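You operate a simulated robot arm through the tools that you are given. There is no shell and no other tool. Be economical: measure what you need, move in short steps, check, and stop when the job is done.

You are at the controls of a simulated robot arm. One attempt, no reset.

Task
Stop the oil pump, padlock the main switch, then let the pressure down.
Fine: shut the let-down valve again once the gauges stand at nought. Where these are worked on the way, their far stop is far enough and under half their travel is too little: let-down valve.

Only the result counts: the job must be done as asked and must still hold three seconds after the hand-in. Knocking over, shifting, dropping, spilling or breaking anything else fails it.

Robot
A 6-joint arm with a two-finger parallel gripper on a trunk, on a base that drives. Base frame: it is fixed to the floor where the robot stands at the start and does not move with it; the origin is under the middle of the robot, x ahead of it, y to its left, z up. Lengths are in m, angles in degrees, forces in N, time in s.
With the tool pointing down near the work surface it reaches from about 0.58 to 0.94 m from the robot's upright axis, wherever it stands. Its first joint turns from -149.0 to 149.0 degrees. Places, roughly: change-over cock [1.1, -0.2, 0.9]; filling cock [1.2, -0.1, 1]; inlet gauge cock [0.5, 0.5, 1.4]; let-down valve [1, 0.1, 1.2]; lid clamp one [1.1, -0.1, 1]; lid clamp two [1.3, -0.2, 1]; main switch [0.9, 0.2, 1.2]; oil suction valve [-0.1, 0.8, 1.1]; outlet cock [0.1, 0.7, 1.1]; outlet gauge [0.7, 0.4, 1.6]; outlet gauge cock [0.6, 0.3, 1.4]; relief knob [0, 0.8, 1.4]; switch hasp [0.9, 0.2, 1.1]; vent screw one [1, -0.1, 0.9]; vent screw two [1.2, -0.3, 0.9]. Payload 3.43 kg.
Tool frame: the origin (TCP) lies between the finger pads and is the grasp point; the fingertips stand 0.034 m ahead of it; z points along the fingers, y is the line along which they close. The gripper opens to 0.128 m. The fingers are 0.024 m wide and 0.012 m thick; the gripper's body (0.048 by 0.13 m) begins 0.096 m behind the TCP.
Orientation is that of the tool frame in the base frame, as a unit quaternion [x, y, z, w]. With the fingers straight down and closing along the base's y, the tool's x points along the base's -x, its y along +y and its z along -z.

Tools
- The arm moves only by the tool arm_command. Its argument "rows" is a list of rows, each a list of 7 numbers: the shift along the tool's x, y, z in units of 40 mm (1.0 is 40 mm), then the turn, a rotation vector about the tool's x, y, z in units of 6 degrees (1.0 is 6 degrees), then the finger opening in m, from 0 to 0.128. In form: [[tx, ty, tz, rx, ry, rz, grip], ...]. A call has 1 to 8 rows; each row shifts and turns the commanded pose from where the row before left it, along the tool's axes as they then stand. A call with a number of a shift or a turn outside -1 to 1 is refused whole. Each row takes 0.2 s and may step no farther than 0.05 m and 8.6 degrees from the row before; otherwise, or with a gripper value out of range, the whole call is refused. Where a pose cannot be reached the arm comes as near as it can. A force on the tool above 50 N (or 10 N above the force at the start of the call, whichever is more), or a blocked arm, ends the call early, and 0.2 s more pass. Each finger travels about 0.108 m/s and halts on what it meets, pressing with about 45 N; the grip force reading is that of the motor and also rises with nothing between the fingers. The clock runs only during rows and for 0.2 s after the last one: add rows that do not move to give the fingers time. The reply holds the time, the measured pose of the TCP, the force on the tool along the base axes, the opening and the grip force, in the units named above and with some noise, with the torque about the TCP (base axes, N m) and any sound that the robot's microphone picked up, and new pictures: "pictures" is both (left out), scene, wrist or none.
- Cameras (640 x 400 px; columns grow to the right, rows downward): "scene" is now at [0.0257, 0.2861, 1.6751]; the picture's right is [0.62, -0.78, 0.00], its down [-0.43, -0.34, -0.84] and it looks along [0.66, 0.52, -0.54] (base axes); focal length 235 px, centre (320, 200). "wrist" rides on the gripper at [0.076, -0.011, -0.16] in the tool frame; the picture's right is [0.15, 0.99, 0.00], its down [-0.88, 0.13, -0.46] and it looks along [-0.45, 0.07, 0.89] (tool axes); focal length 234 px, centre (320, 200). There is no depth. A picture from a camera that has moved, and an enlarged one, comes with that camera's place and axes in the base frame and with its lens.
- raise_lower(by): slides the trunk up (or, below 0, down) by that many m; the arm and the scene camera ride with it, the base frame stays. It gives what a move gives, with no picture.
- drive_base(legs): drives the robot by 1 to 6 legs, each [ahead, turn to the left] in m and degrees, along the robot's own axes; the way and the turn of a leg run together, so that a leg with both is an arc; at most 1.5 m and 180 degrees a leg. The arm and the cameras ride along, it lands a little off, and it stops where it bumps. It gives what a move gives, and a new picture of the scene camera.
- aim_head(pan, tilt): turns the head with the scene camera to pan (to the left, within 155 degrees either way) and tilt (down, from -29 to 69), counted from straight ahead of the robot. It gives what a move gives, and a new picture of the scene camera.
- zoom(camera, box): a new picture of the part [left, top, right, bottom] of that camera's present view, enlarged. The clock stands still meanwhile.
- sign_off(): hands the job in; it is judged then, once.

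Work in short steps. Places have to be worked out from the pictures, the camera data and where the tool is seen: move nearer, look again, correct. Check each grasp and each placing, and mend what went wrong. You have 120 turns and 260 pictures in all, those below and enlarged ones among them. Open the gripper and draw the arm clear of the work before you hand the job in, unless the task says otherwise; then end with one line.

The tools are called after "Emit:" by a JSON object that holds its "api" and its "payload". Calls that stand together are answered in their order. arm_command: Moves the arm, as the interface text tells. Its arguments: {"type":"object","properties":{"rows":{"type":"array"},"pictures":{"type":"string","enum":["both","scene","wrist","none"]}},"required":["rows"]} The other tools are called the same way: raise_lower (by) slides the trunk up or down; drive_base (legs) drives the base; aim_head (pan, tilt) turns the head that bears the scene camera; zoom (camera, box) takes an enlarged picture of a part of a camera's view; sign_off () hands the job in.

At the start:

```text
clock: 0.0
tcp_pos: [0.679, 0.0026, 0.9997]
orientation: [0.0, 1.0, 0.0, 0.0]
ft_force: [-0.5, 0.1, 0.1]
torque: [-0.04, 0.0, 0.0]
opening: 0.1278
gripper_force: 0.0
trunk travel left (down, up): [-0.675, 0.035]
robot x, y, heading: [-0.0, 0.0612, -0.1]
head pan, tilt: [38.4, 33.0]
```

scene: 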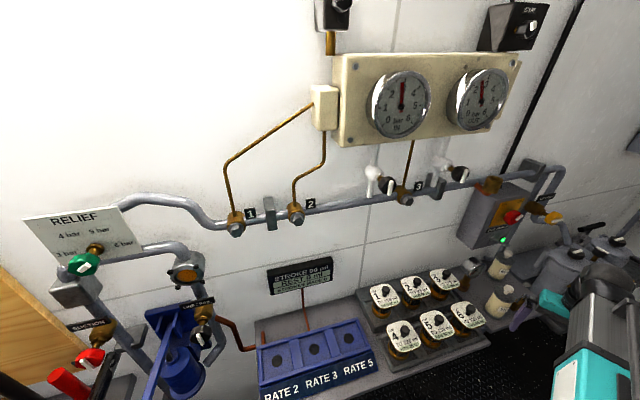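
wrist: 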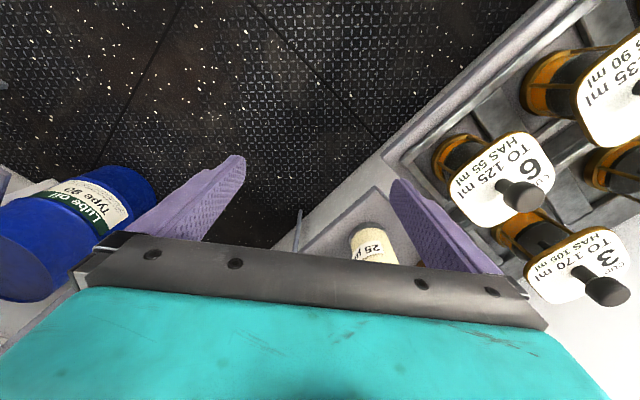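

I start by looking closer at the main switch, gauges and the let-down valve.

Emit:
{"api": "zoom", "payload": {"camera": "scene", "box": [440, 140, 640, 265]}}

Emit:
{"api": "aim_head", "payload": {"pan": 5, "tilt": 30}}

```text
3.20 times, centred on (540, 202) of scene
camera zoom: at [0.0257, 0.2861, 1.6751], right [0.62, -0.78, 0.0], down [-0.43, -0.34, -0.84], along [0.66, 0.52, -0.54], focal length 751 px, centre (-384, 192)
```

zoom: 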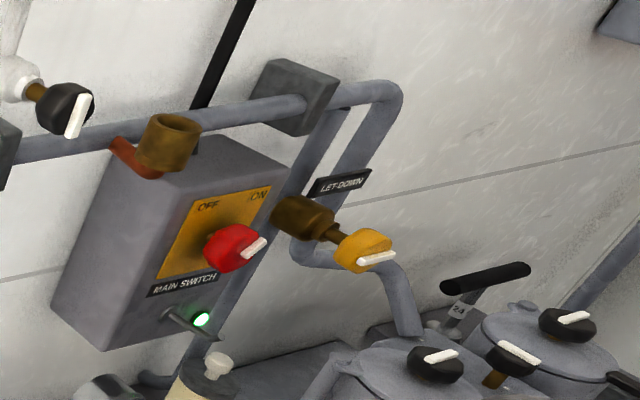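

```text
clock: 1.0
tcp_pos: [0.6785, 0.0026, 0.9996]
orientation: [0.0, 1.0, 0.0, 0.0]
ft_force: [0.3, 0.5, 0.1]
torque: [0.01, -0.02, 0.01]
opening: 0.1279
gripper_force: 0.0
trunk travel left (down, up): [-0.675, 0.035]
robot x, y, heading: [-0.0003, 0.0622, -0.1]
head pan, tilt: [5.0, 30.0]
camera scene: at [0.046, 0.239, 1.6797], right [0.09, -1.0, 0.0], down [-0.5, -0.04, -0.87], along [0.86, 0.08, -0.5], focal length 235 px, centre (320, 200)
```

scene: 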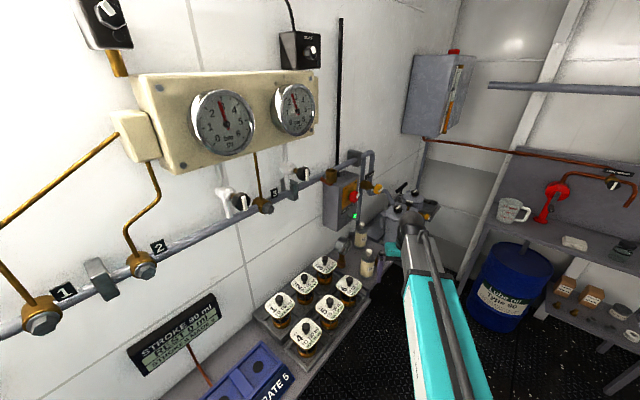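

I look for the padlock and at the switch box.

Emit:
{"api": "zoom", "payload": {"camera": "scene", "box": [310, 130, 450, 270]}}

Emit:
{"api": "zoom", "payload": {"camera": "scene", "box": [390, 40, 640, 196]}}

Emit:
{"api": "zoom", "payload": {"camera": "scene", "box": [460, 180, 640, 400]}}

Emit:
{"api": "zoom", "payload": {"camera": "scene", "box": [170, 20, 340, 140]}}

```text
2.86 times, centred on (380, 200) of scene
camera zoom: at [0.046, 0.239, 1.6797], right [0.09, -1.0, 0.0], down [-0.5, -0.04, -0.87], along [0.86, 0.08, -0.5], focal length 670 px, centre (149, 200)
```

zoom: 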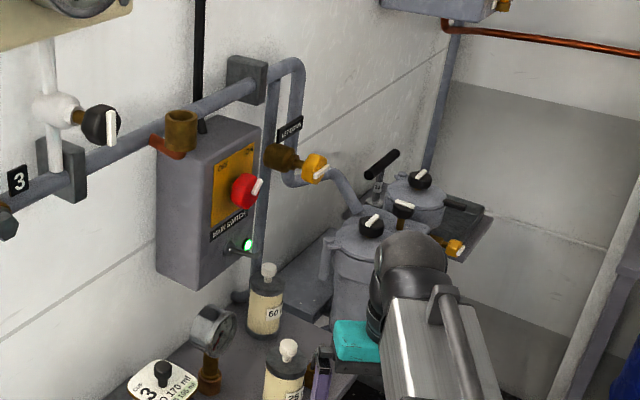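

```text
2.56 times, centred on (515, 118) of scene
camera zoom: at [0.046, 0.239, 1.6797], right [0.09, -1.0, 0.0], down [-0.5, -0.04, -0.87], along [0.86, 0.08, -0.5], focal length 601 px, centre (-179, 410)
```

zoom: 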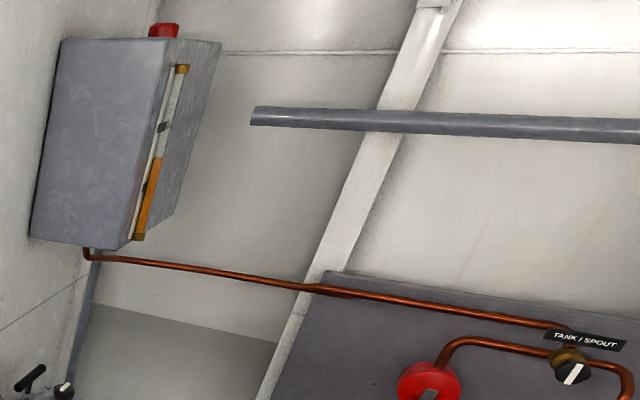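

```text
1.82 times, centred on (550, 290) of scene
camera zoom: at [0.046, 0.239, 1.6797], right [0.09, -1.0, 0.0], down [-0.5, -0.04, -0.87], along [0.86, 0.08, -0.5], focal length 427 px, centre (-98, 36)
```

zoom: 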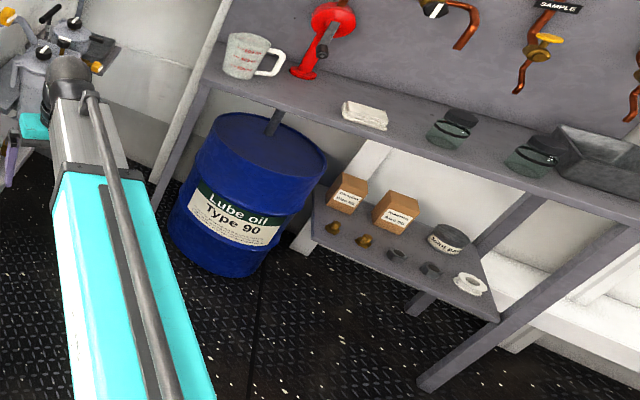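

```text
3.33 times, centred on (255, 80) of scene
camera zoom: at [0.046, 0.239, 1.6797], right [0.09, -1.0, 0.0], down [-0.5, -0.04, -0.87], along [0.86, 0.08, -0.5], focal length 782 px, centre (537, 600)
```

zoom: 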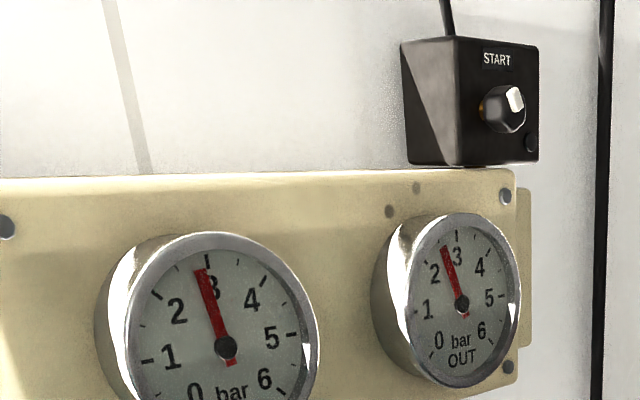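

The padlock isn't obvious; I look round the room.

Emit:
{"api": "aim_head", "payload": {"pan": -60, "tilt": 35}}

Emit:
{"api": "aim_head", "payload": {"pan": 90, "tilt": 40}}

Emit:
{"api": "aim_head", "payload": {"pan": 40, "tilt": 52}}

```text
clock: 2.4
tcp_pos: [0.6794, 0.0033, 1.0003]
orientation: [-0.001, 1.0, 0.001, 0.0]
ft_force: [-1.0, -0.1, -0.5]
torque: [0.01, 0.02, 0.0]
opening: 0.1279
gripper_force: 0.0
trunk travel left (down, up): [-0.675, 0.035]
robot x, y, heading: [-0.0, 0.061, -0.1]
head pan, tilt: [-60.0, 35.0]
camera scene: at [-0.0001, 0.1545, 1.672], right [-0.87, -0.5, 0.0], down [-0.29, 0.5, -0.82], along [0.41, -0.71, -0.57], focal length 235 px, centre (320, 200)
```

scene: 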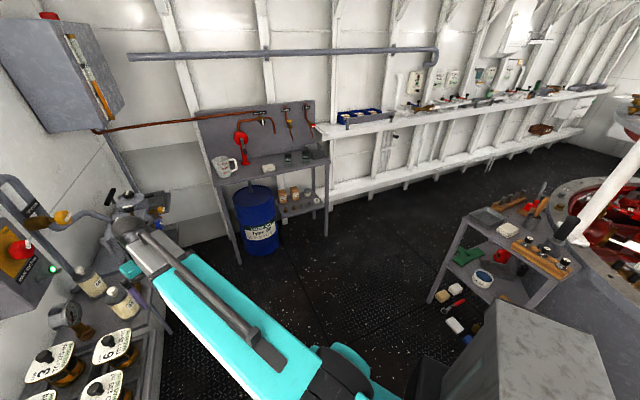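

```text
clock: 4.7
tcp_pos: [0.6789, 0.0028, 1.0006]
orientation: [0.001, 1.0, 0.001, 0.0]
ft_force: [-0.2, -1.0, 0.6]
torque: [-0.02, 0.01, 0.01]
opening: 0.1281
gripper_force: 0.0
trunk travel left (down, up): [-0.675, 0.035]
robot x, y, heading: [0.0034, 0.0586, 0.1]
head pan, tilt: [90.0, 40.0]
camera scene: at [-0.0441, 0.3158, 1.6644], right [1.0, 0.0, 0.0], down [0.0, -0.64, -0.77], along [0.0, 0.77, -0.64], focal length 235 px, centre (320, 200)
```

scene: 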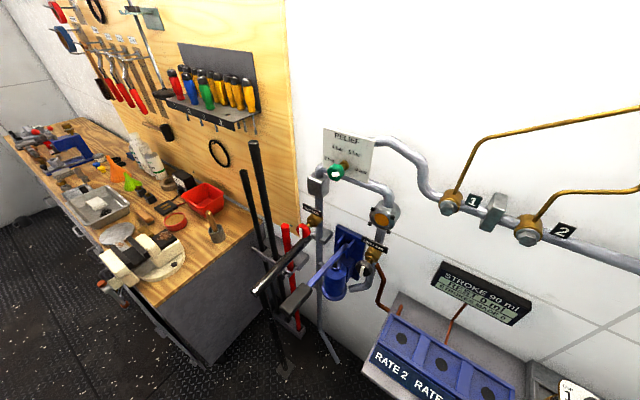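

```text
clock: 5.9
tcp_pos: [0.6792, 0.0032, 0.9995]
orientation: [0.0, 1.0, 0.0, 0.0]
ft_force: [-0.3, 0.3, 1.0]
torque: [0.0, -0.02, -0.04]
opening: 0.1281
gripper_force: 0.0
trunk travel left (down, up): [-0.675, 0.035]
robot x, y, heading: [0.003, 0.0632, 0.1]
head pan, tilt: [40.0, 52.0]
camera scene: at [0.0134, 0.2791, 1.6476], right [0.64, -0.77, 0.0], down [-0.6, -0.51, -0.62], along [0.47, 0.4, -0.79], focal length 235 px, centre (320, 200)
```

scene: 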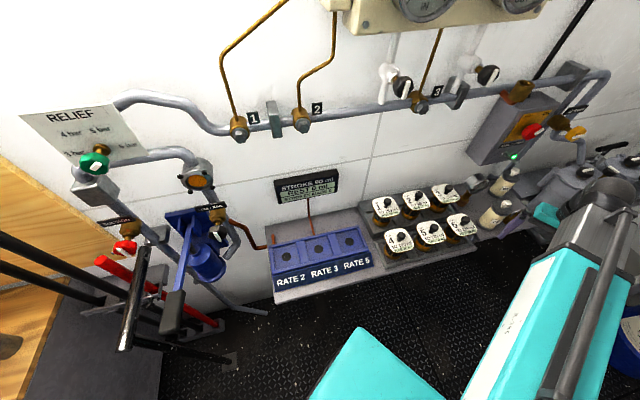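

I take a sharper look at the switch box, the thing on top of it, and the START box.

Emit:
{"api": "aim_head", "payload": {"pan": 10, "tilt": 28}}

Emit:
{"api": "zoom", "payload": {"camera": "scene", "box": [330, 150, 430, 250]}}

Emit:
{"api": "zoom", "payload": {"camera": "scene", "box": [100, 0, 240, 90]}}

```text
clock: 6.8
tcp_pos: [0.68, 0.003, 1.0011]
orientation: [0.0, 1.0, -0.001, 0.001]
ft_force: [-0.2, -0.9, -0.2]
torque: [0.0, 0.0, 0.02]
opening: 0.1278
gripper_force: 0.0
trunk travel left (down, up): [-0.675, 0.035]
robot x, y, heading: [-0.0017, 0.0649, -0.1]
head pan, tilt: [10.0, 28.0]
camera scene: at [0.0457, 0.2467, 1.6829], right [0.17, -0.98, 0.0], down [-0.46, -0.08, -0.88], along [0.87, 0.15, -0.47], focal length 235 px, centre (320, 200)
```

scene: 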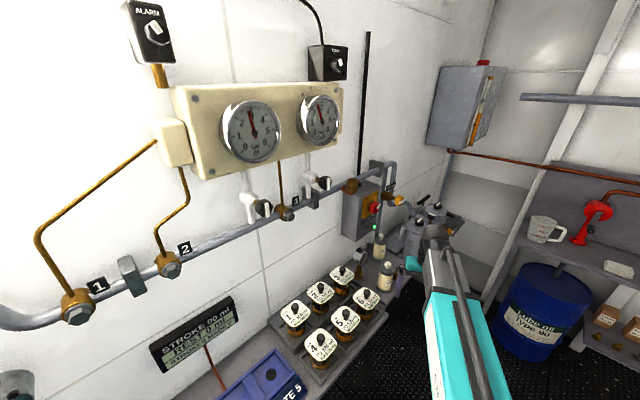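

```text
4.00 times, centred on (380, 200) of scene
camera zoom: at [0.0457, 0.2467, 1.6829], right [0.17, -0.98, 0.0], down [-0.46, -0.08, -0.88], along [0.87, 0.15, -0.47], focal length 939 px, centre (80, 200)
```

zoom: 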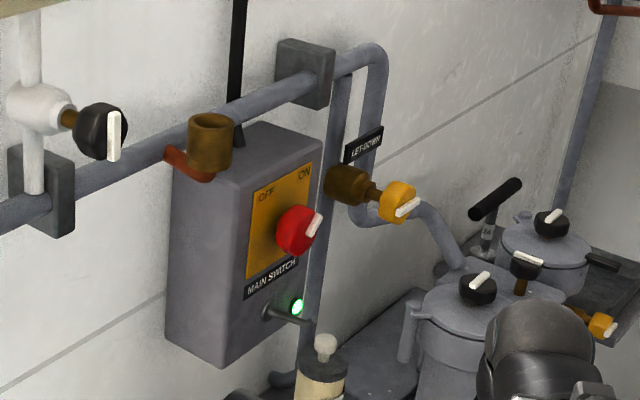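

```text
4.44 times, centred on (170, 45) of scene
camera zoom: at [0.0457, 0.2467, 1.6829], right [0.17, -0.98, 0.0], down [-0.46, -0.08, -0.88], along [0.87, 0.15, -0.47], focal length 1043 px, centre (987, 889)
```

zoom: 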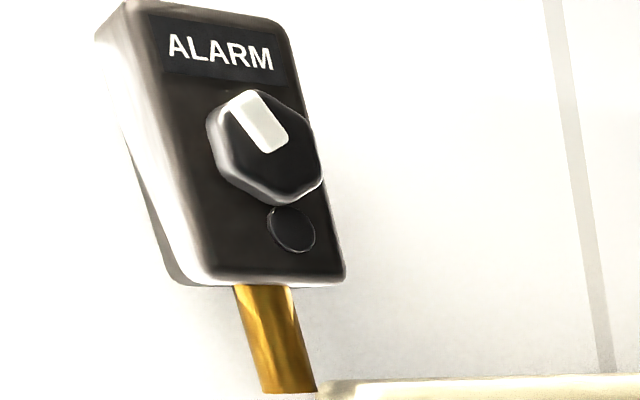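

The box seems at about (0.9, 0.2), wall normal around (-0.55,-0.83). I'll raise the arm and start turning the tool to horizontal so the wrist camera sees the box.

Emit:
{"api": "arm_command", "payload": {"rows": [[0, 0, -1, 0, 0, 0, 0.128], [0, 0, -1, 0, 0, 0, 0.128], [0, 0, -1, 0, -1, 0, 0.128], [0, 0, -1, 0, -1, 0, 0.128], [0, 0, 0, 0, -1, 0, 0.128], [0, 0, 0, 0, -1, 0, 0.128], [0, 0, 0, 0, -1, 0, 0.128], [0, 0, 0, 0, -1, 0, 0.128]], "pictures": "none"}}

Emit:
{"api": "arm_command", "payload": {"rows": [[0, 0, 0, 0, -1, 0, 0.128], [0, 0, 0, 0, -1, 0, 0.128], [0, 0, 0, 0, -1, 0, 0.128], [0, 0, 0, 0, -1, 0, 0.128], [0, 0, 0, 0, -1, 0, 0.128], [0, 0, 0, 0, -1, 0, 0.128], [0, 0, 0, 0, -1, 0, 0.128], [0, 0, 0, 0, -1, 0, 0.128]]}}

```text
clock: 8.6
tcp_pos: [0.6896, 0.0008, 1.1643]
orientation: [0.0, 0.951, 0.0, 0.308]
ft_force: [-0.7, -0.1, 0.2]
torque: [0.01, 0.02, -0.03]
opening: 0.1282
gripper_force: 0.2
out of reach, approached as far as the arm can: row 8
trunk travel left (down, up): [-0.675, 0.035]
robot x, y, heading: [0.0014, 0.0618, -0.1]
head pan, tilt: [10.0, 28.0]
```

```text
clock: 10.4
tcp_pos: [0.8141, -0.0161, 1.1929]
orientation: [0.001, 0.742, 0.0, 0.67]
ft_force: [-0.1, -0.6, 0.4]
torque: [0.03, -0.01, 0.02]
opening: 0.1278
gripper_force: 0.0
out of reach, approached as far as the arm can: row 1, 2, 3, 4, 5, 6, 7, 8
trunk travel left (down, up): [-0.675, 0.035]
robot x, y, heading: [0.0024, 0.0617, 0.1]
head pan, tilt: [10.0, 28.0]
camera scene: at [0.0458, 0.2466, 1.683], right [0.17, -0.98, 0.0], down [-0.46, -0.08, -0.88], along [0.87, 0.15, -0.47], focal length 235 px, centre (320, 200)
camera wrist: at [0.6466, -0.0269, 1.134], right [-0.01, 0.99, -0.15], down [-0.36, 0.13, 0.92], along [0.93, 0.06, 0.36], focal length 234 px, centre (320, 200)
```

scene: 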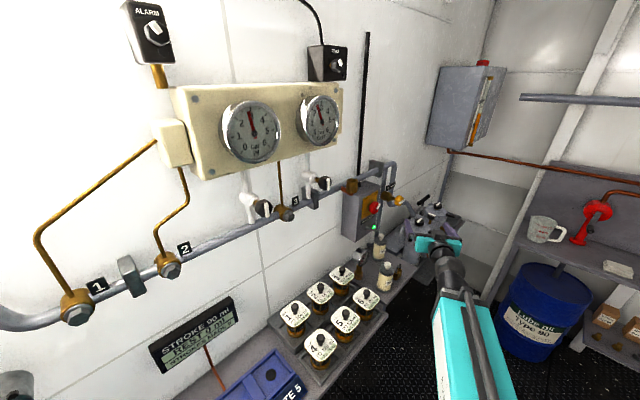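
wrist: 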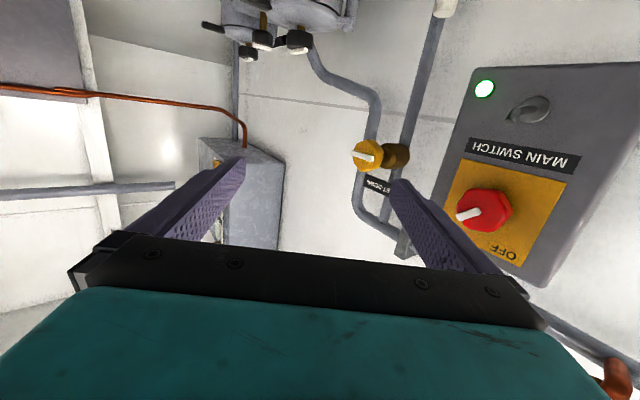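

The hasp is a ring under "MAIN SWITCH". Zoom in on it, then search for the padlock.

Emit:
{"api": "zoom", "payload": {"camera": "wrist", "box": [340, 60, 640, 400]}}

Emit:
{"api": "aim_head", "payload": {"pan": -75, "tilt": 35}}

Emit:
{"api": "zoom", "payload": {"camera": "scene", "box": [330, 170, 510, 330]}}

Emit:
{"api": "zoom", "payload": {"camera": "scene", "box": [60, 90, 260, 230]}}

Emit:
{"api": "zoom", "payload": {"camera": "scene", "box": [220, 40, 440, 180]}}

```text
1.18 times, centred on (490, 230) of wrist
camera zoom: at [0.6466, -0.0269, 1.134], right [-0.01, 0.99, -0.15], down [-0.36, 0.13, 0.92], along [0.93, 0.06, 0.36], focal length 276 px, centre (120, 165)
```

zoom: 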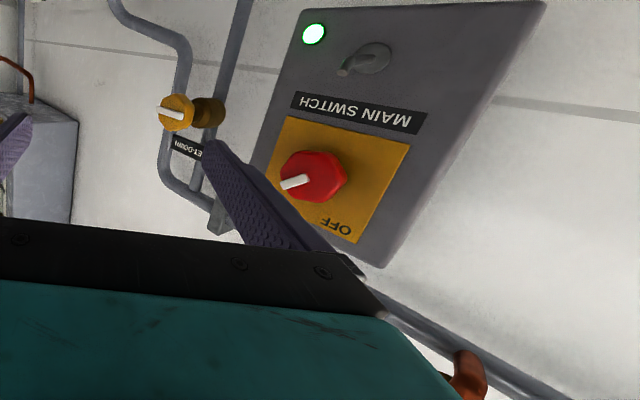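

```text
clock: 12.0
tcp_pos: [0.8143, -0.0163, 1.1939]
orientation: [0.001, 0.743, -0.001, 0.669]
ft_force: [-0.3, -0.6, -0.5]
torque: [0.0, 0.02, -0.01]
opening: 0.1279
gripper_force: 0.0
trunk travel left (down, up): [-0.675, 0.035]
robot x, y, heading: [0.0048, 0.0618, 0.1]
head pan, tilt: [-75.0, 35.0]
camera scene: at [-0.0213, 0.1457, 1.672], right [-0.97, -0.26, 0.0], down [-0.15, 0.55, -0.82], along [0.21, -0.79, -0.57], focal length 235 px, centre (320, 200)
```

scene: 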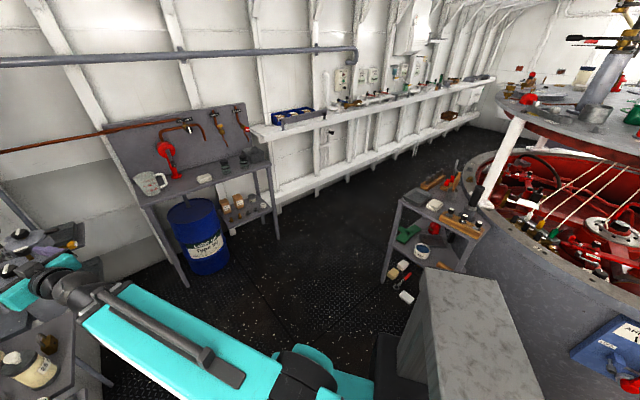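

```text
2.50 times, centred on (420, 250) of scene
camera zoom: at [-0.0213, 0.1457, 1.672], right [-0.97, -0.26, 0.0], down [-0.15, 0.55, -0.82], along [0.21, -0.79, -0.57], focal length 587 px, centre (70, 75)
```

zoom: 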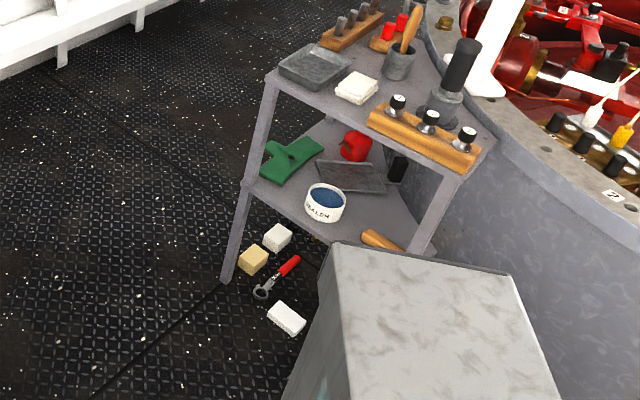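

```text
2.86 times, centred on (160, 160) of scene
camera zoom: at [-0.0213, 0.1457, 1.672], right [-0.97, -0.26, 0.0], down [-0.15, 0.55, -0.82], along [0.21, -0.79, -0.57], focal length 670 px, centre (777, 314)
```

zoom: 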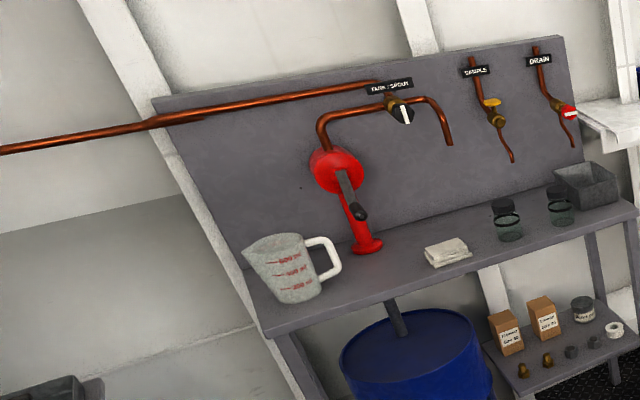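

```text
2.86 times, centred on (330, 110) of scene
camera zoom: at [-0.0213, 0.1457, 1.672], right [-0.97, -0.26, 0.0], down [-0.15, 0.55, -0.82], along [0.21, -0.79, -0.57], focal length 670 px, centre (291, 457)
```

zoom: 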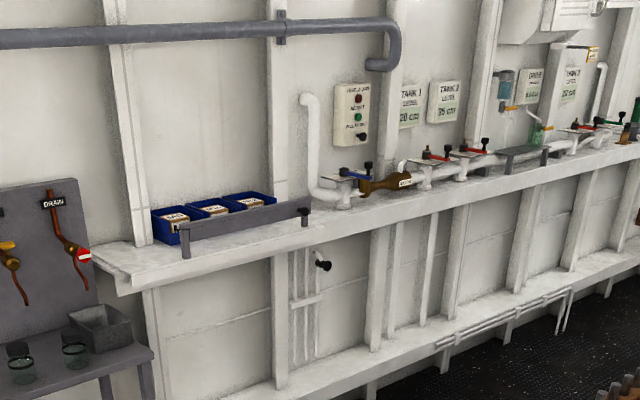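

I'll take the tightest zoom of the thing on the box, and look at the bench for a padlock.

Emit:
{"api": "aim_head", "payload": {"pan": 15, "tilt": 28}}

Emit:
{"api": "zoom", "payload": {"camera": "scene", "box": [325, 160, 375, 200]}}

Emit:
{"api": "aim_head", "payload": {"pan": 115, "tilt": 38}}

Emit:
{"api": "zoom", "payload": {"camera": "scene", "box": [160, 130, 400, 290]}}

```text
clock: 13.7
tcp_pos: [0.8142, -0.0165, 1.1938]
orientation: [0.0, 0.743, 0.0, 0.669]
ft_force: [-0.2, 0.1, -0.9]
torque: [0.02, -0.01, 0.04]
opening: 0.1281
gripper_force: 0.0
trunk travel left (down, up): [-0.675, 0.035]
robot x, y, heading: [0.004, 0.0629, -0.1]
head pan, tilt: [15.0, 28.0]
camera scene: at [0.044, 0.2543, 1.6829], right [0.26, -0.97, 0.0], down [-0.45, -0.12, -0.88], along [0.85, 0.23, -0.47], focal length 235 px, centre (320, 200)
```

scene: 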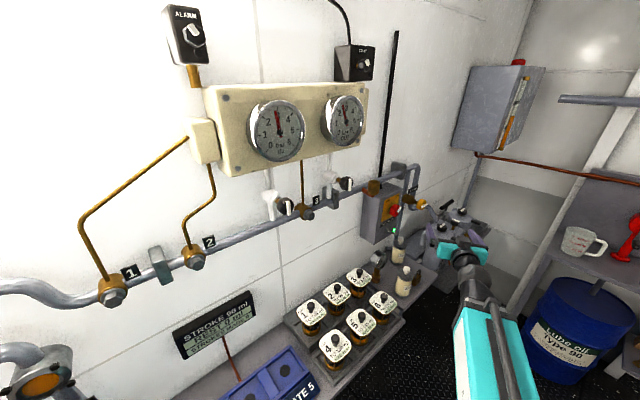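

```text
10.00 times, centred on (350, 180) of scene
camera zoom: at [0.044, 0.2543, 1.6829], right [0.26, -0.97, 0.0], down [-0.45, -0.12, -0.88], along [0.85, 0.23, -0.47], focal length 2347 px, centre (20, 400)
```

zoom: 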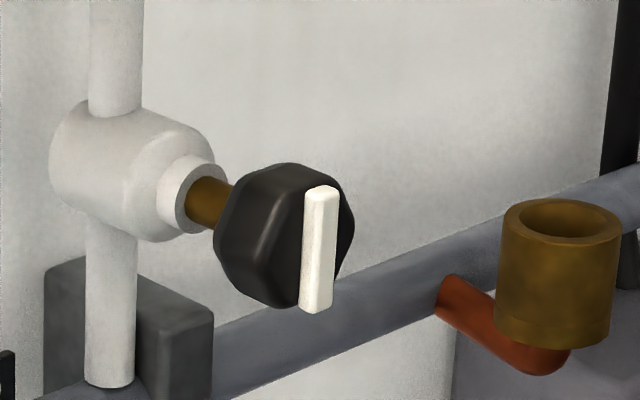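

```text
clock: 15.4
tcp_pos: [0.814, -0.0162, 1.194]
orientation: [0.0, 0.743, 0.0, 0.669]
ft_force: [0.4, 0.7, -0.1]
torque: [-0.01, -0.01, 0.01]
opening: 0.1282
gripper_force: 0.1
trunk travel left (down, up): [-0.675, 0.035]
robot x, y, heading: [-0.0002, 0.0613, 0.0]
head pan, tilt: [115.0, 38.0]
camera scene: at [-0.0806, 0.309, 1.6674], right [0.91, 0.42, 0.0], down [0.26, -0.56, -0.79], along [-0.33, 0.71, -0.62], focal length 235 px, centre (320, 200)
```

scene: 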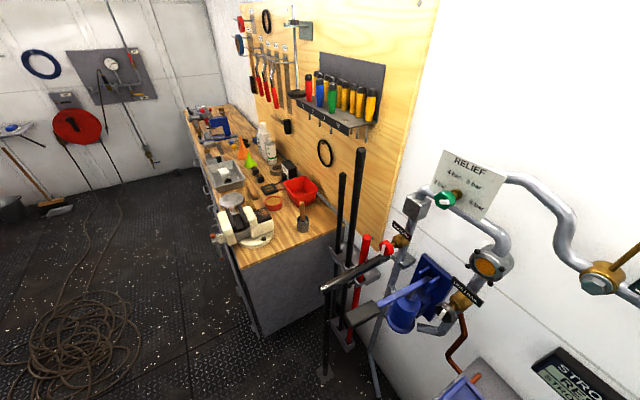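

```text
2.50 times, centred on (280, 210) of scene
camera zoom: at [-0.0806, 0.309, 1.6674], right [0.91, 0.42, 0.0], down [0.26, -0.56, -0.79], along [-0.33, 0.71, -0.62], focal length 587 px, centre (420, 175)
```

zoom: 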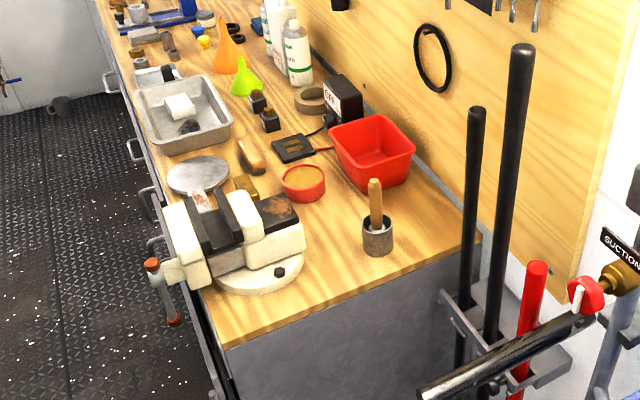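

No padlock yet; I search the table below the switch box, and the rest of the room.

Emit:
{"api": "aim_head", "payload": {"pan": 15, "tilt": 45}}

Emit:
{"api": "zoom", "payload": {"camera": "scene", "box": [300, 60, 520, 240]}}

Emit:
{"api": "aim_head", "payload": {"pan": -130, "tilt": 40}}

Emit:
{"api": "aim_head", "payload": {"pan": 150, "tilt": 35}}

```text
clock: 17.2
tcp_pos: [0.8136, -0.0167, 1.1928]
orientation: [0.0, 0.744, 0.0, 0.669]
ft_force: [0.4, 0.2, -1.0]
torque: [0.0, -0.01, 0.0]
opening: 0.128
gripper_force: 0.1
trunk travel left (down, up): [-0.675, 0.035]
robot x, y, heading: [0.0026, 0.0604, -0.0]
head pan, tilt: [15.0, 45.0]
camera scene: at [0.0344, 0.2519, 1.6571], right [0.26, -0.97, 0.0], down [-0.68, -0.18, -0.71], along [0.68, 0.18, -0.71], focal length 235 px, centre (320, 200)
```

scene: 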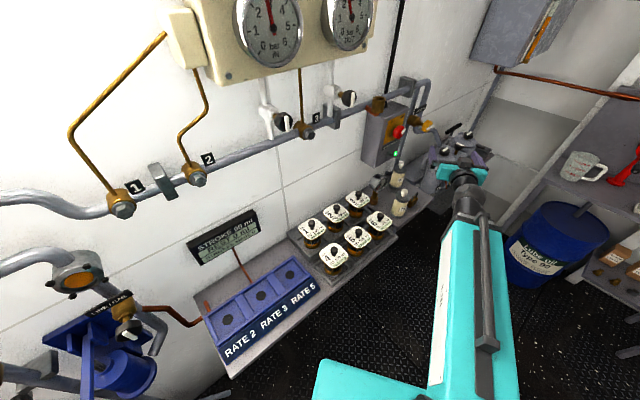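

```text
2.22 times, centred on (410, 150) of scene
camera zoom: at [0.0344, 0.2519, 1.6571], right [0.26, -0.97, 0.0], down [-0.68, -0.18, -0.71], along [0.68, 0.18, -0.71], focal length 522 px, centre (120, 311)
```

zoom: 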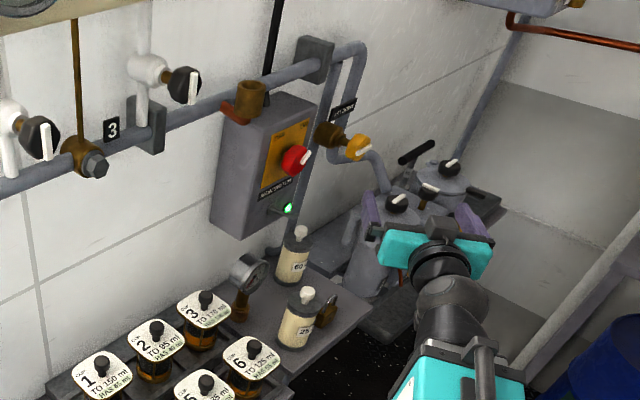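

```text
clock: 19.5
tcp_pos: [0.8133, -0.016, 1.1928]
orientation: [-0.001, 0.743, 0.0, 0.669]
ft_force: [0.7, 1.2, -0.4]
torque: [0.01, -0.03, 0.03]
opening: 0.1281
gripper_force: 0.0
trunk travel left (down, up): [-0.675, 0.035]
robot x, y, heading: [-0.0, 0.0618, -0.0]
head pan, tilt: [-130.0, 40.0]
camera scene: at [-0.0988, 0.1656, 1.6644], right [-0.77, 0.64, 0.0], down [0.41, 0.49, -0.77], along [-0.49, -0.59, -0.64], focal length 235 px, centre (320, 200)
```

scene: 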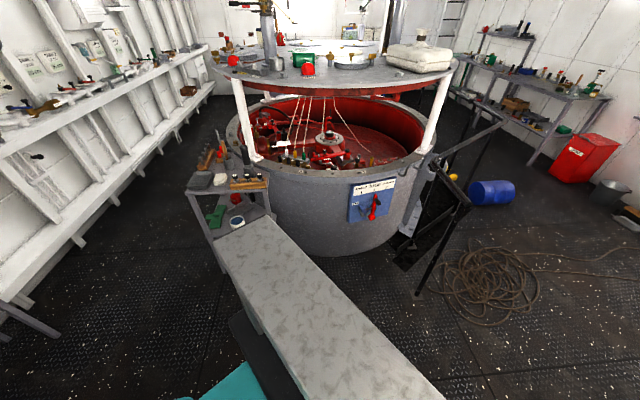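

```text
clock: 23.3
tcp_pos: [0.8141, -0.0159, 1.1936]
orientation: [0.0, 0.744, 0.0, 0.669]
ft_force: [0.1, 0.7, -0.8]
torque: [0.04, 0.06, 0.03]
opening: 0.1281
gripper_force: 0.1
trunk travel left (down, up): [-0.675, 0.035]
robot x, y, heading: [0.0011, 0.0609, -0.1]
head pan, tilt: [150.0, 35.0]
camera scene: at [-0.1204, 0.2749, 1.6719], right [0.5, 0.87, 0.0], down [0.5, -0.29, -0.82], along [-0.71, 0.41, -0.57], focal length 235 px, centre (320, 200)
```

scene: 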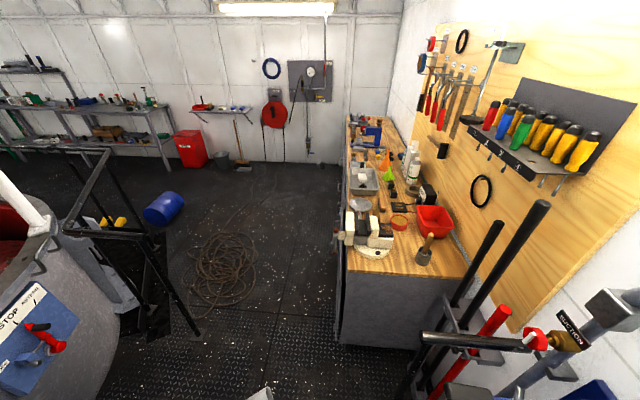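

Beside the "25" bottle there's a brass object with a bow: probably the padlock. Zoom.

Emit:
{"api": "aim_head", "payload": {"pan": 10, "tilt": 40}}

Emit:
{"api": "zoom", "payload": {"camera": "scene", "box": [355, 130, 415, 190]}}

```text
clock: 25.6
tcp_pos: [0.8143, -0.0162, 1.1927]
orientation: [0.0, 0.743, 0.0, 0.669]
ft_force: [0.2, -0.1, 0.2]
torque: [0.0, 0.0, -0.02]
opening: 0.1279
gripper_force: 0.0
trunk travel left (down, up): [-0.675, 0.035]
robot x, y, heading: [0.0007, 0.0611, 0.2]
head pan, tilt: [10.0, 40.0]
camera scene: at [0.0396, 0.2456, 1.6644], right [0.17, -0.98, 0.0], down [-0.63, -0.11, -0.77], along [0.75, 0.13, -0.64], focal length 235 px, centre (320, 200)
```

scene: 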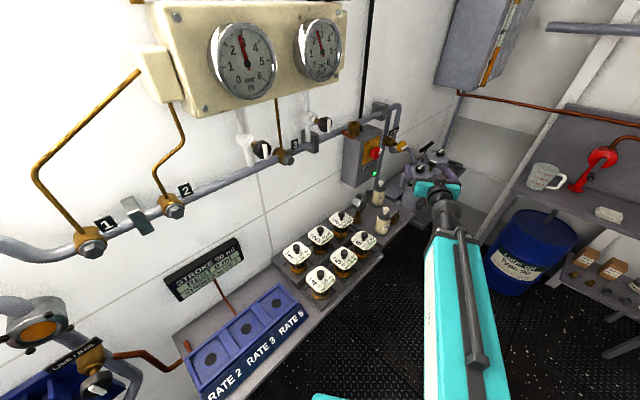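

```text
6.67 times, centred on (385, 160) of scene
camera zoom: at [0.0396, 0.2456, 1.6644], right [0.17, -0.98, 0.0], down [-0.63, -0.11, -0.77], along [0.75, 0.13, -0.64], focal length 1565 px, centre (-113, 467)
```

zoom: 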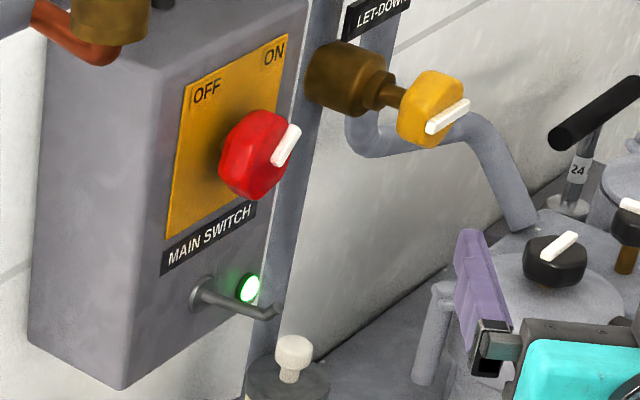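

Emit:
{"api": "zoom", "payload": {"camera": "scene", "box": [345, 180, 425, 250]}}

```text
5.71 times, centred on (385, 215) of scene
camera zoom: at [0.0396, 0.2456, 1.6644], right [0.17, -0.98, 0.0], down [-0.63, -0.11, -0.77], along [0.75, 0.13, -0.64], focal length 1341 px, centre (-51, 114)
```

zoom: 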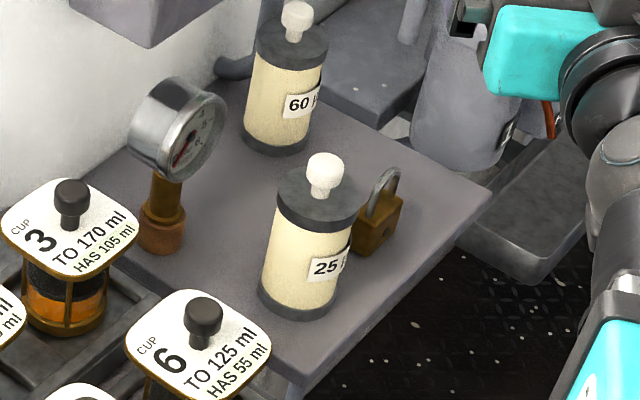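

Found: the padlock stands, shackle up, on the table beside the "25" bottle; the hasp is a peg below the switch knob. First I'll yaw the tool to face the box.

Emit:
{"api": "arm_command", "payload": {"rows": [[0, 0, 0, -1, 0, 0, 0.128], [0, 0, 0, -1, 0, 0, 0.128], [0, 0, 0, -1, 0, 0, 0.128], [0, 0, 0, -1, 0, 0, 0.128]], "pictures": "wrist"}}

```text
clock: 26.6
tcp_pos: [0.8143, -0.0152, 1.1934]
orientation: [-0.139, 0.727, 0.155, 0.654]
ft_force: [-0.5, -0.7, -0.3]
torque: [0.0, 0.0, 0.0]
opening: 0.1281
gripper_force: 0.0
trunk travel left (down, up): [-0.675, 0.035]
robot x, y, heading: [0.0038, 0.0615, 0.3]
head pan, tilt: [10.0, 40.0]
camera wrist: at [0.6646, -0.0915, 1.1322], right [-0.42, 0.9, -0.1], down [-0.38, -0.07, 0.92], along [0.83, 0.42, 0.37], focal length 234 px, centre (320, 200)
```

wrist: 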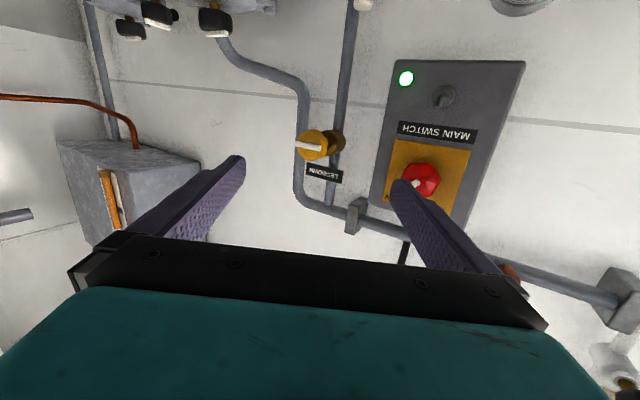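

The command starts from the measured pose. Continue yawing.

Emit:
{"api": "arm_command", "payload": {"rows": [[0, 0, 0, -1, 0, 0, 0.128], [0, 0, 0, -1, 0, 0, 0.128], [0, 0, 0, -1, 0, 0, 0.128], [0, 0, 0, -1, 0, 0, 0.128], [0, 0, 0, -1, 0, 0, 0.128], [0, 0, 0, 0, -0.9, 0, 0.128]]}}

```text
clock: 28.0
tcp_pos: [0.8137, -0.0169, 1.1934]
orientation: [-0.288, 0.633, 0.352, 0.627]
ft_force: [-0.3, 0.3, 0.5]
torque: [0.0, 0.02, 0.01]
opening: 0.1276
gripper_force: 0.1
trunk travel left (down, up): [-0.675, 0.035]
robot x, y, heading: [0.003, 0.0609, 0.1]
head pan, tilt: [10.0, 40.0]
camera scene: at [0.0396, 0.2455, 1.6644], right [0.17, -0.98, 0.0], down [-0.63, -0.11, -0.77], along [0.75, 0.13, -0.64], focal length 235 px, centre (320, 200)
camera wrist: at [0.7237, -0.1453, 1.1111], right [-0.8, 0.59, -0.06], down [-0.33, -0.36, 0.87], along [0.49, 0.72, 0.48], focal length 234 px, centre (320, 200)
```

scene: 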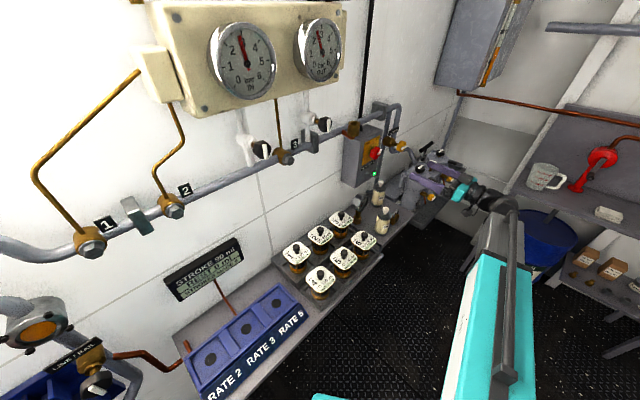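
wrist: 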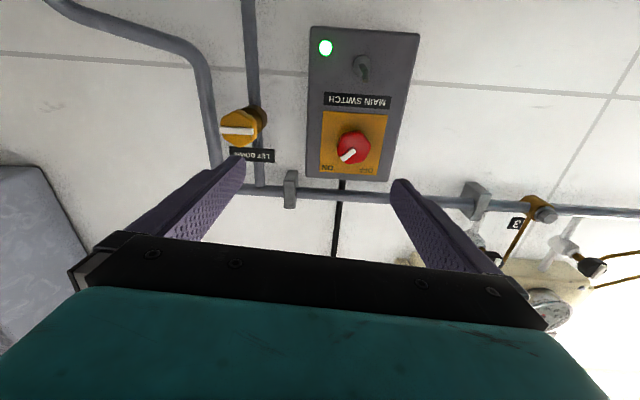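

I triangulate: switch knob (0.883,0.171,1.211), hasp peg (0.895,0.183,1.103), let-down knob (1.009,0.061,1.190), wall normal ≈(0.594,0.805), tool already aligned. Zoom on the knobs for shape.

Emit:
{"api": "zoom", "payload": {"camera": "wrist", "box": [200, 20, 420, 180]}}

```text
2.50 times, centred on (310, 100) of wrist
camera zoom: at [0.7237, -0.1453, 1.1111], right [-0.8, 0.59, -0.06], down [-0.33, -0.36, 0.87], along [0.49, 0.72, 0.48], focal length 585 px, centre (345, 450)
```

zoom: 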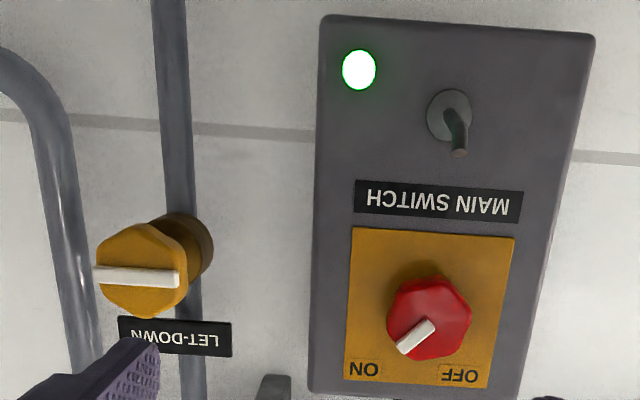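

The knob's a hexagon with pointer at ~45° (ON). I roll so the fingers land on its flats and move in front of it.

Emit:
{"api": "arm_command", "payload": {"rows": [[-0.1, 0.7, 0, 0, 0.3, 0, 0.128], [-0.1, 0.7, 0, 0, 0, 0.9, 0.128], [0, 0, 0.8, 0, 0, 0.8, 0.1], [0, 0, 0.8, 0, 0, 0, 0.1], [0, 0, 0.8, 0, 0, 0, 0.1]]}}

```text
clock: 29.2
tcp_pos: [0.8267, 0.0935, 1.2053]
orientation: [-0.234, 0.667, 0.4, 0.583]
ft_force: [0.2, 0.6, 0.0]
torque: [0.0, -0.04, 0.04]
opening: 0.1003
gripper_force: 0.2
trunk travel left (down, up): [-0.675, 0.035]
robot x, y, heading: [0.0007, 0.0587, 0.0]
head pan, tilt: [10.0, 40.0]
camera scene: at [0.0398, 0.2457, 1.6644], right [0.17, -0.98, 0.0], down [-0.63, -0.11, -0.77], along [0.75, 0.13, -0.64], focal length 235 px, centre (320, 200)
camera wrist: at [0.7245, -0.0291, 1.1285], right [-0.8, 0.59, 0.12], down [-0.19, -0.43, 0.88], along [0.57, 0.69, 0.45], focal length 234 px, centre (320, 200)
```

scene: 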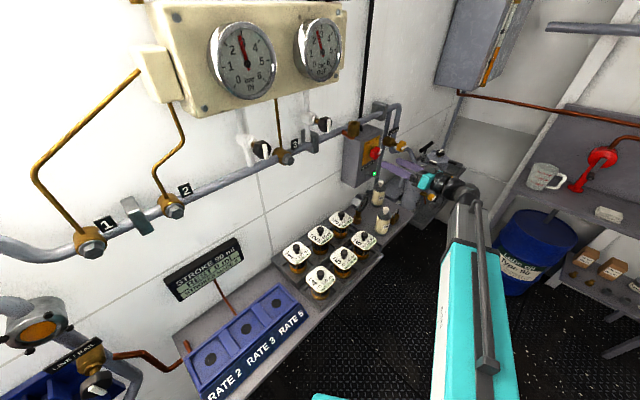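
wrist: 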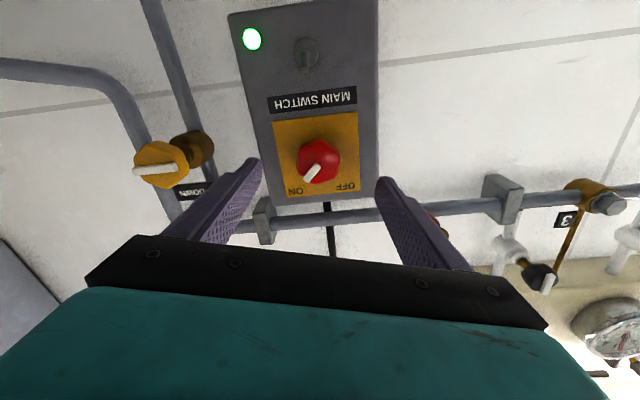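

Aligned laterally; advance 0.09 m to bring fingertips around the knob.

Emit:
{"api": "arm_command", "payload": {"rows": [[-0.12, 0.03, 0.8, 0, 0, 0, 0.09], [0, 0, 0.8, 0, 0, 0, 0.09], [0, 0, 0.6, 0, 0, 0, 0.09]]}}

```text
clock: 30.0
tcp_pos: [0.879, 0.1657, 1.2099]
orientation: [-0.234, 0.667, 0.401, 0.583]
ft_force: [0.4, 0.4, 1.0]
torque: [0.0, 0.02, 0.01]
opening: 0.0899
gripper_force: 0.1
trunk travel left (down, up): [-0.675, 0.035]
robot x, y, heading: [0.0028, 0.063, 0.0]
head pan, tilt: [10.0, 40.0]
camera scene: at [0.0398, 0.2456, 1.6644], right [0.17, -0.98, 0.0], down [-0.63, -0.11, -0.77], along [0.75, 0.13, -0.64], focal length 235 px, centre (320, 200)
camera wrist: at [0.7759, 0.0421, 1.1332], right [-0.8, 0.59, 0.12], down [-0.19, -0.43, 0.88], along [0.57, 0.69, 0.45], focal length 234 px, centre (320, 200)
```

scene: 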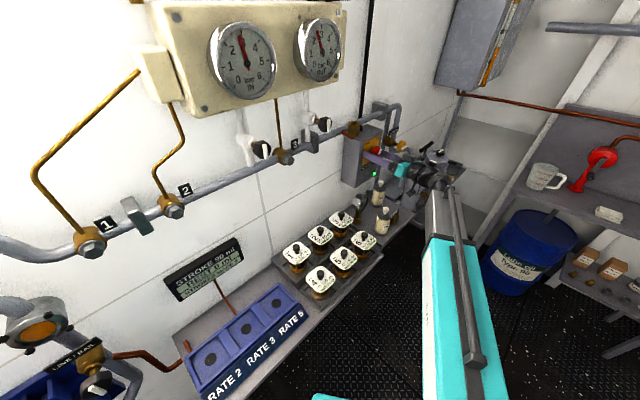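
wrist: 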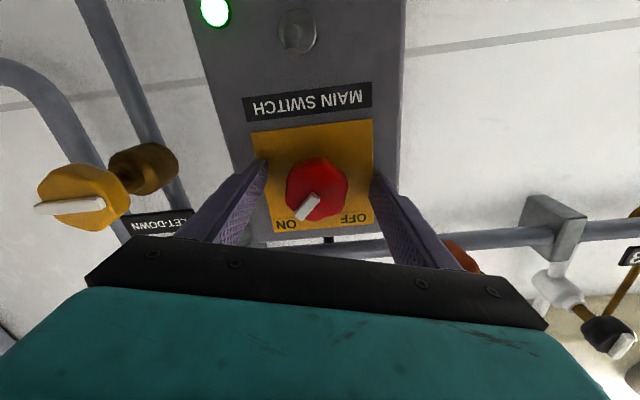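

The knob sits centred between the fingertips; close.

Emit:
{"api": "arm_command", "payload": {"rows": [[0, 0, 0, 0, 0, 0, 0.03], [0, 0, 0, 0, 0, 0, 0.03], [0, 0, 0, 0, 0, 0, 0.03]], "pictures": "wrist"}}

```text
clock: 30.8
tcp_pos: [0.8796, 0.1641, 1.2089]
orientation: [-0.234, 0.667, 0.4, 0.584]
ft_force: [14.5, -5.6, 2.3]
torque: [0.0, -0.21, 0.59]
opening: 0.0497
gripper_force: 44.9
trunk travel left (down, up): [-0.675, 0.035]
robot x, y, heading: [0.0025, 0.0584, 0.1]
head pan, tilt: [10.0, 40.0]
camera wrist: at [0.7774, 0.0407, 1.1325], right [-0.8, 0.59, 0.12], down [-0.19, -0.43, 0.88], along [0.57, 0.69, 0.45], focal length 234 px, centre (320, 200)
```

wrist: 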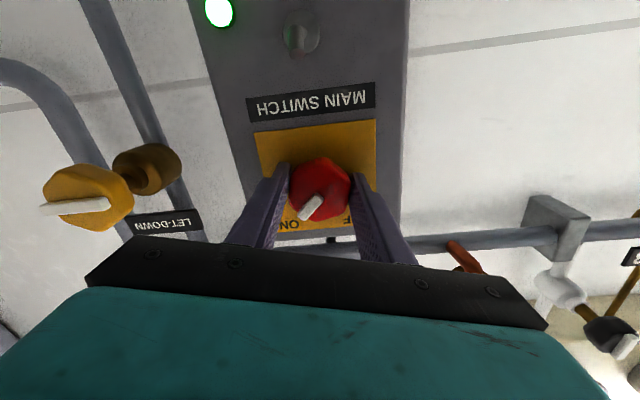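

Gripped (0.05 m). Shift slightly to ease side load and turn toward OFF.

Emit:
{"api": "arm_command", "payload": {"rows": [[0, -0.06, 0, 0, 0, -0.7, 0.03], [0, 0, 0, 0, 0, -1, 0.03], [0, 0, 0, 0, 0, -1, 0.03], [0, 0, 0, 0, 0, -1, 0.03], [0, 0, 0, 0, 0, -1, 0.03]], "pictures": "wrist"}}

```text
clock: 32.0
tcp_pos: [0.8811, 0.163, 1.2085]
orientation: [-0.391, 0.589, 0.245, 0.663]
ft_force: [11.3, -4.6, 0.1]
torque: [0.59, -0.41, 1.46]
opening: 0.0495
gripper_force: 45.0
trunk travel left (down, up): [-0.675, 0.035]
robot x, y, heading: [0.0038, 0.0598, 0.0]
head pan, tilt: [10.0, 40.0]
camera wrist: at [0.8088, 0.0176, 1.1374], right [-0.75, 0.55, -0.37], down [-0.53, -0.17, 0.83], along [0.39, 0.82, 0.42], focal length 234 px, centre (320, 200)
```

wrist: 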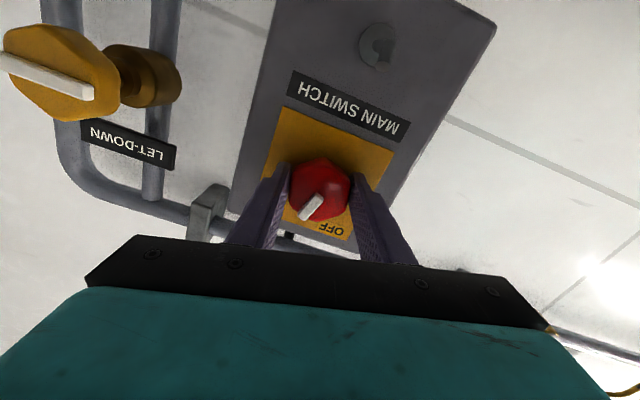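

The knob follows. Continue.

Emit:
{"api": "arm_command", "payload": {"rows": [[0, -0.03, 0, 0, 0, -1, 0.03], [0, 0, 0, 0, 0, -1, 0.03], [0, 0, 0, 0, 0, -1, 0.03], [0, 0, 0, 0, 0, -1, 0.03], [0, 0, 0, 0, 0, -1, 0.03], [0, 0, 0, 0, 0, -1, 0.03]], "pictures": "wrist"}}

```text
clock: 33.4
tcp_pos: [0.8826, 0.1626, 1.2096]
orientation: [-0.553, 0.44, 0.028, 0.707]
ft_force: [9.9, -5.8, 2.2]
torque: [-0.13, 0.15, 1.23]
opening: 0.0494
gripper_force: 45.0
trunk travel left (down, up): [-0.675, 0.035]
robot x, y, heading: [0.0031, 0.0618, -0.0]
head pan, tilt: [10.0, 40.0]
camera wrist: at [0.8394, -0.0049, 1.1685], right [-0.43, 0.32, -0.84], down [-0.88, 0.08, 0.48], along [0.22, 0.95, 0.25], focal length 234 px, centre (320, 200)
```

wrist: 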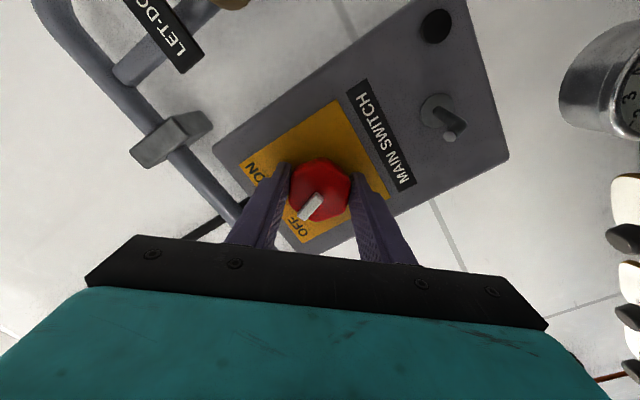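

The lamp has gone dark and the pointer nears OFF. A few more degrees until the stop.

Emit:
{"api": "arm_command", "payload": {"rows": [[0, 0, 0, 0, 0, -1, 0.03], [0, 0, 0, 0, 0, -1, 0.03], [0, 0, 0, 0, 0, -1, 0.03], [0, 0, 0, 0, 0, -1, 0.03]], "pictures": "wrist"}}

```text
clock: 34.4
tcp_pos: [0.8835, 0.1608, 1.2124]
orientation: [-0.631, 0.316, -0.12, 0.698]
ft_force: [19.5, -6.5, 14.4]
torque: [-0.2, 0.25, 0.7]
opening: 0.0492
gripper_force: 45.1
trunk travel left (down, up): [-0.675, 0.035]
robot x, y, heading: [0.0005, 0.066, 0.1]
head pan, tilt: [10.0, 40.0]
camera wrist: at [0.8485, -0.0117, 1.1991], right [-0.12, 0.09, -0.99], down [-0.98, 0.15, 0.13], along [0.16, 0.98, 0.07], focal length 234 px, centre (320, 200)
```

wrist: 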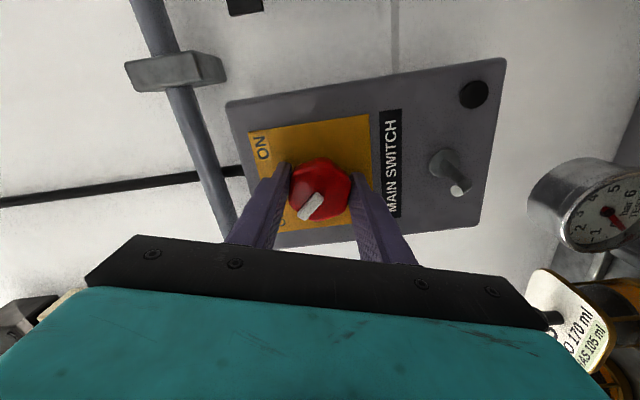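

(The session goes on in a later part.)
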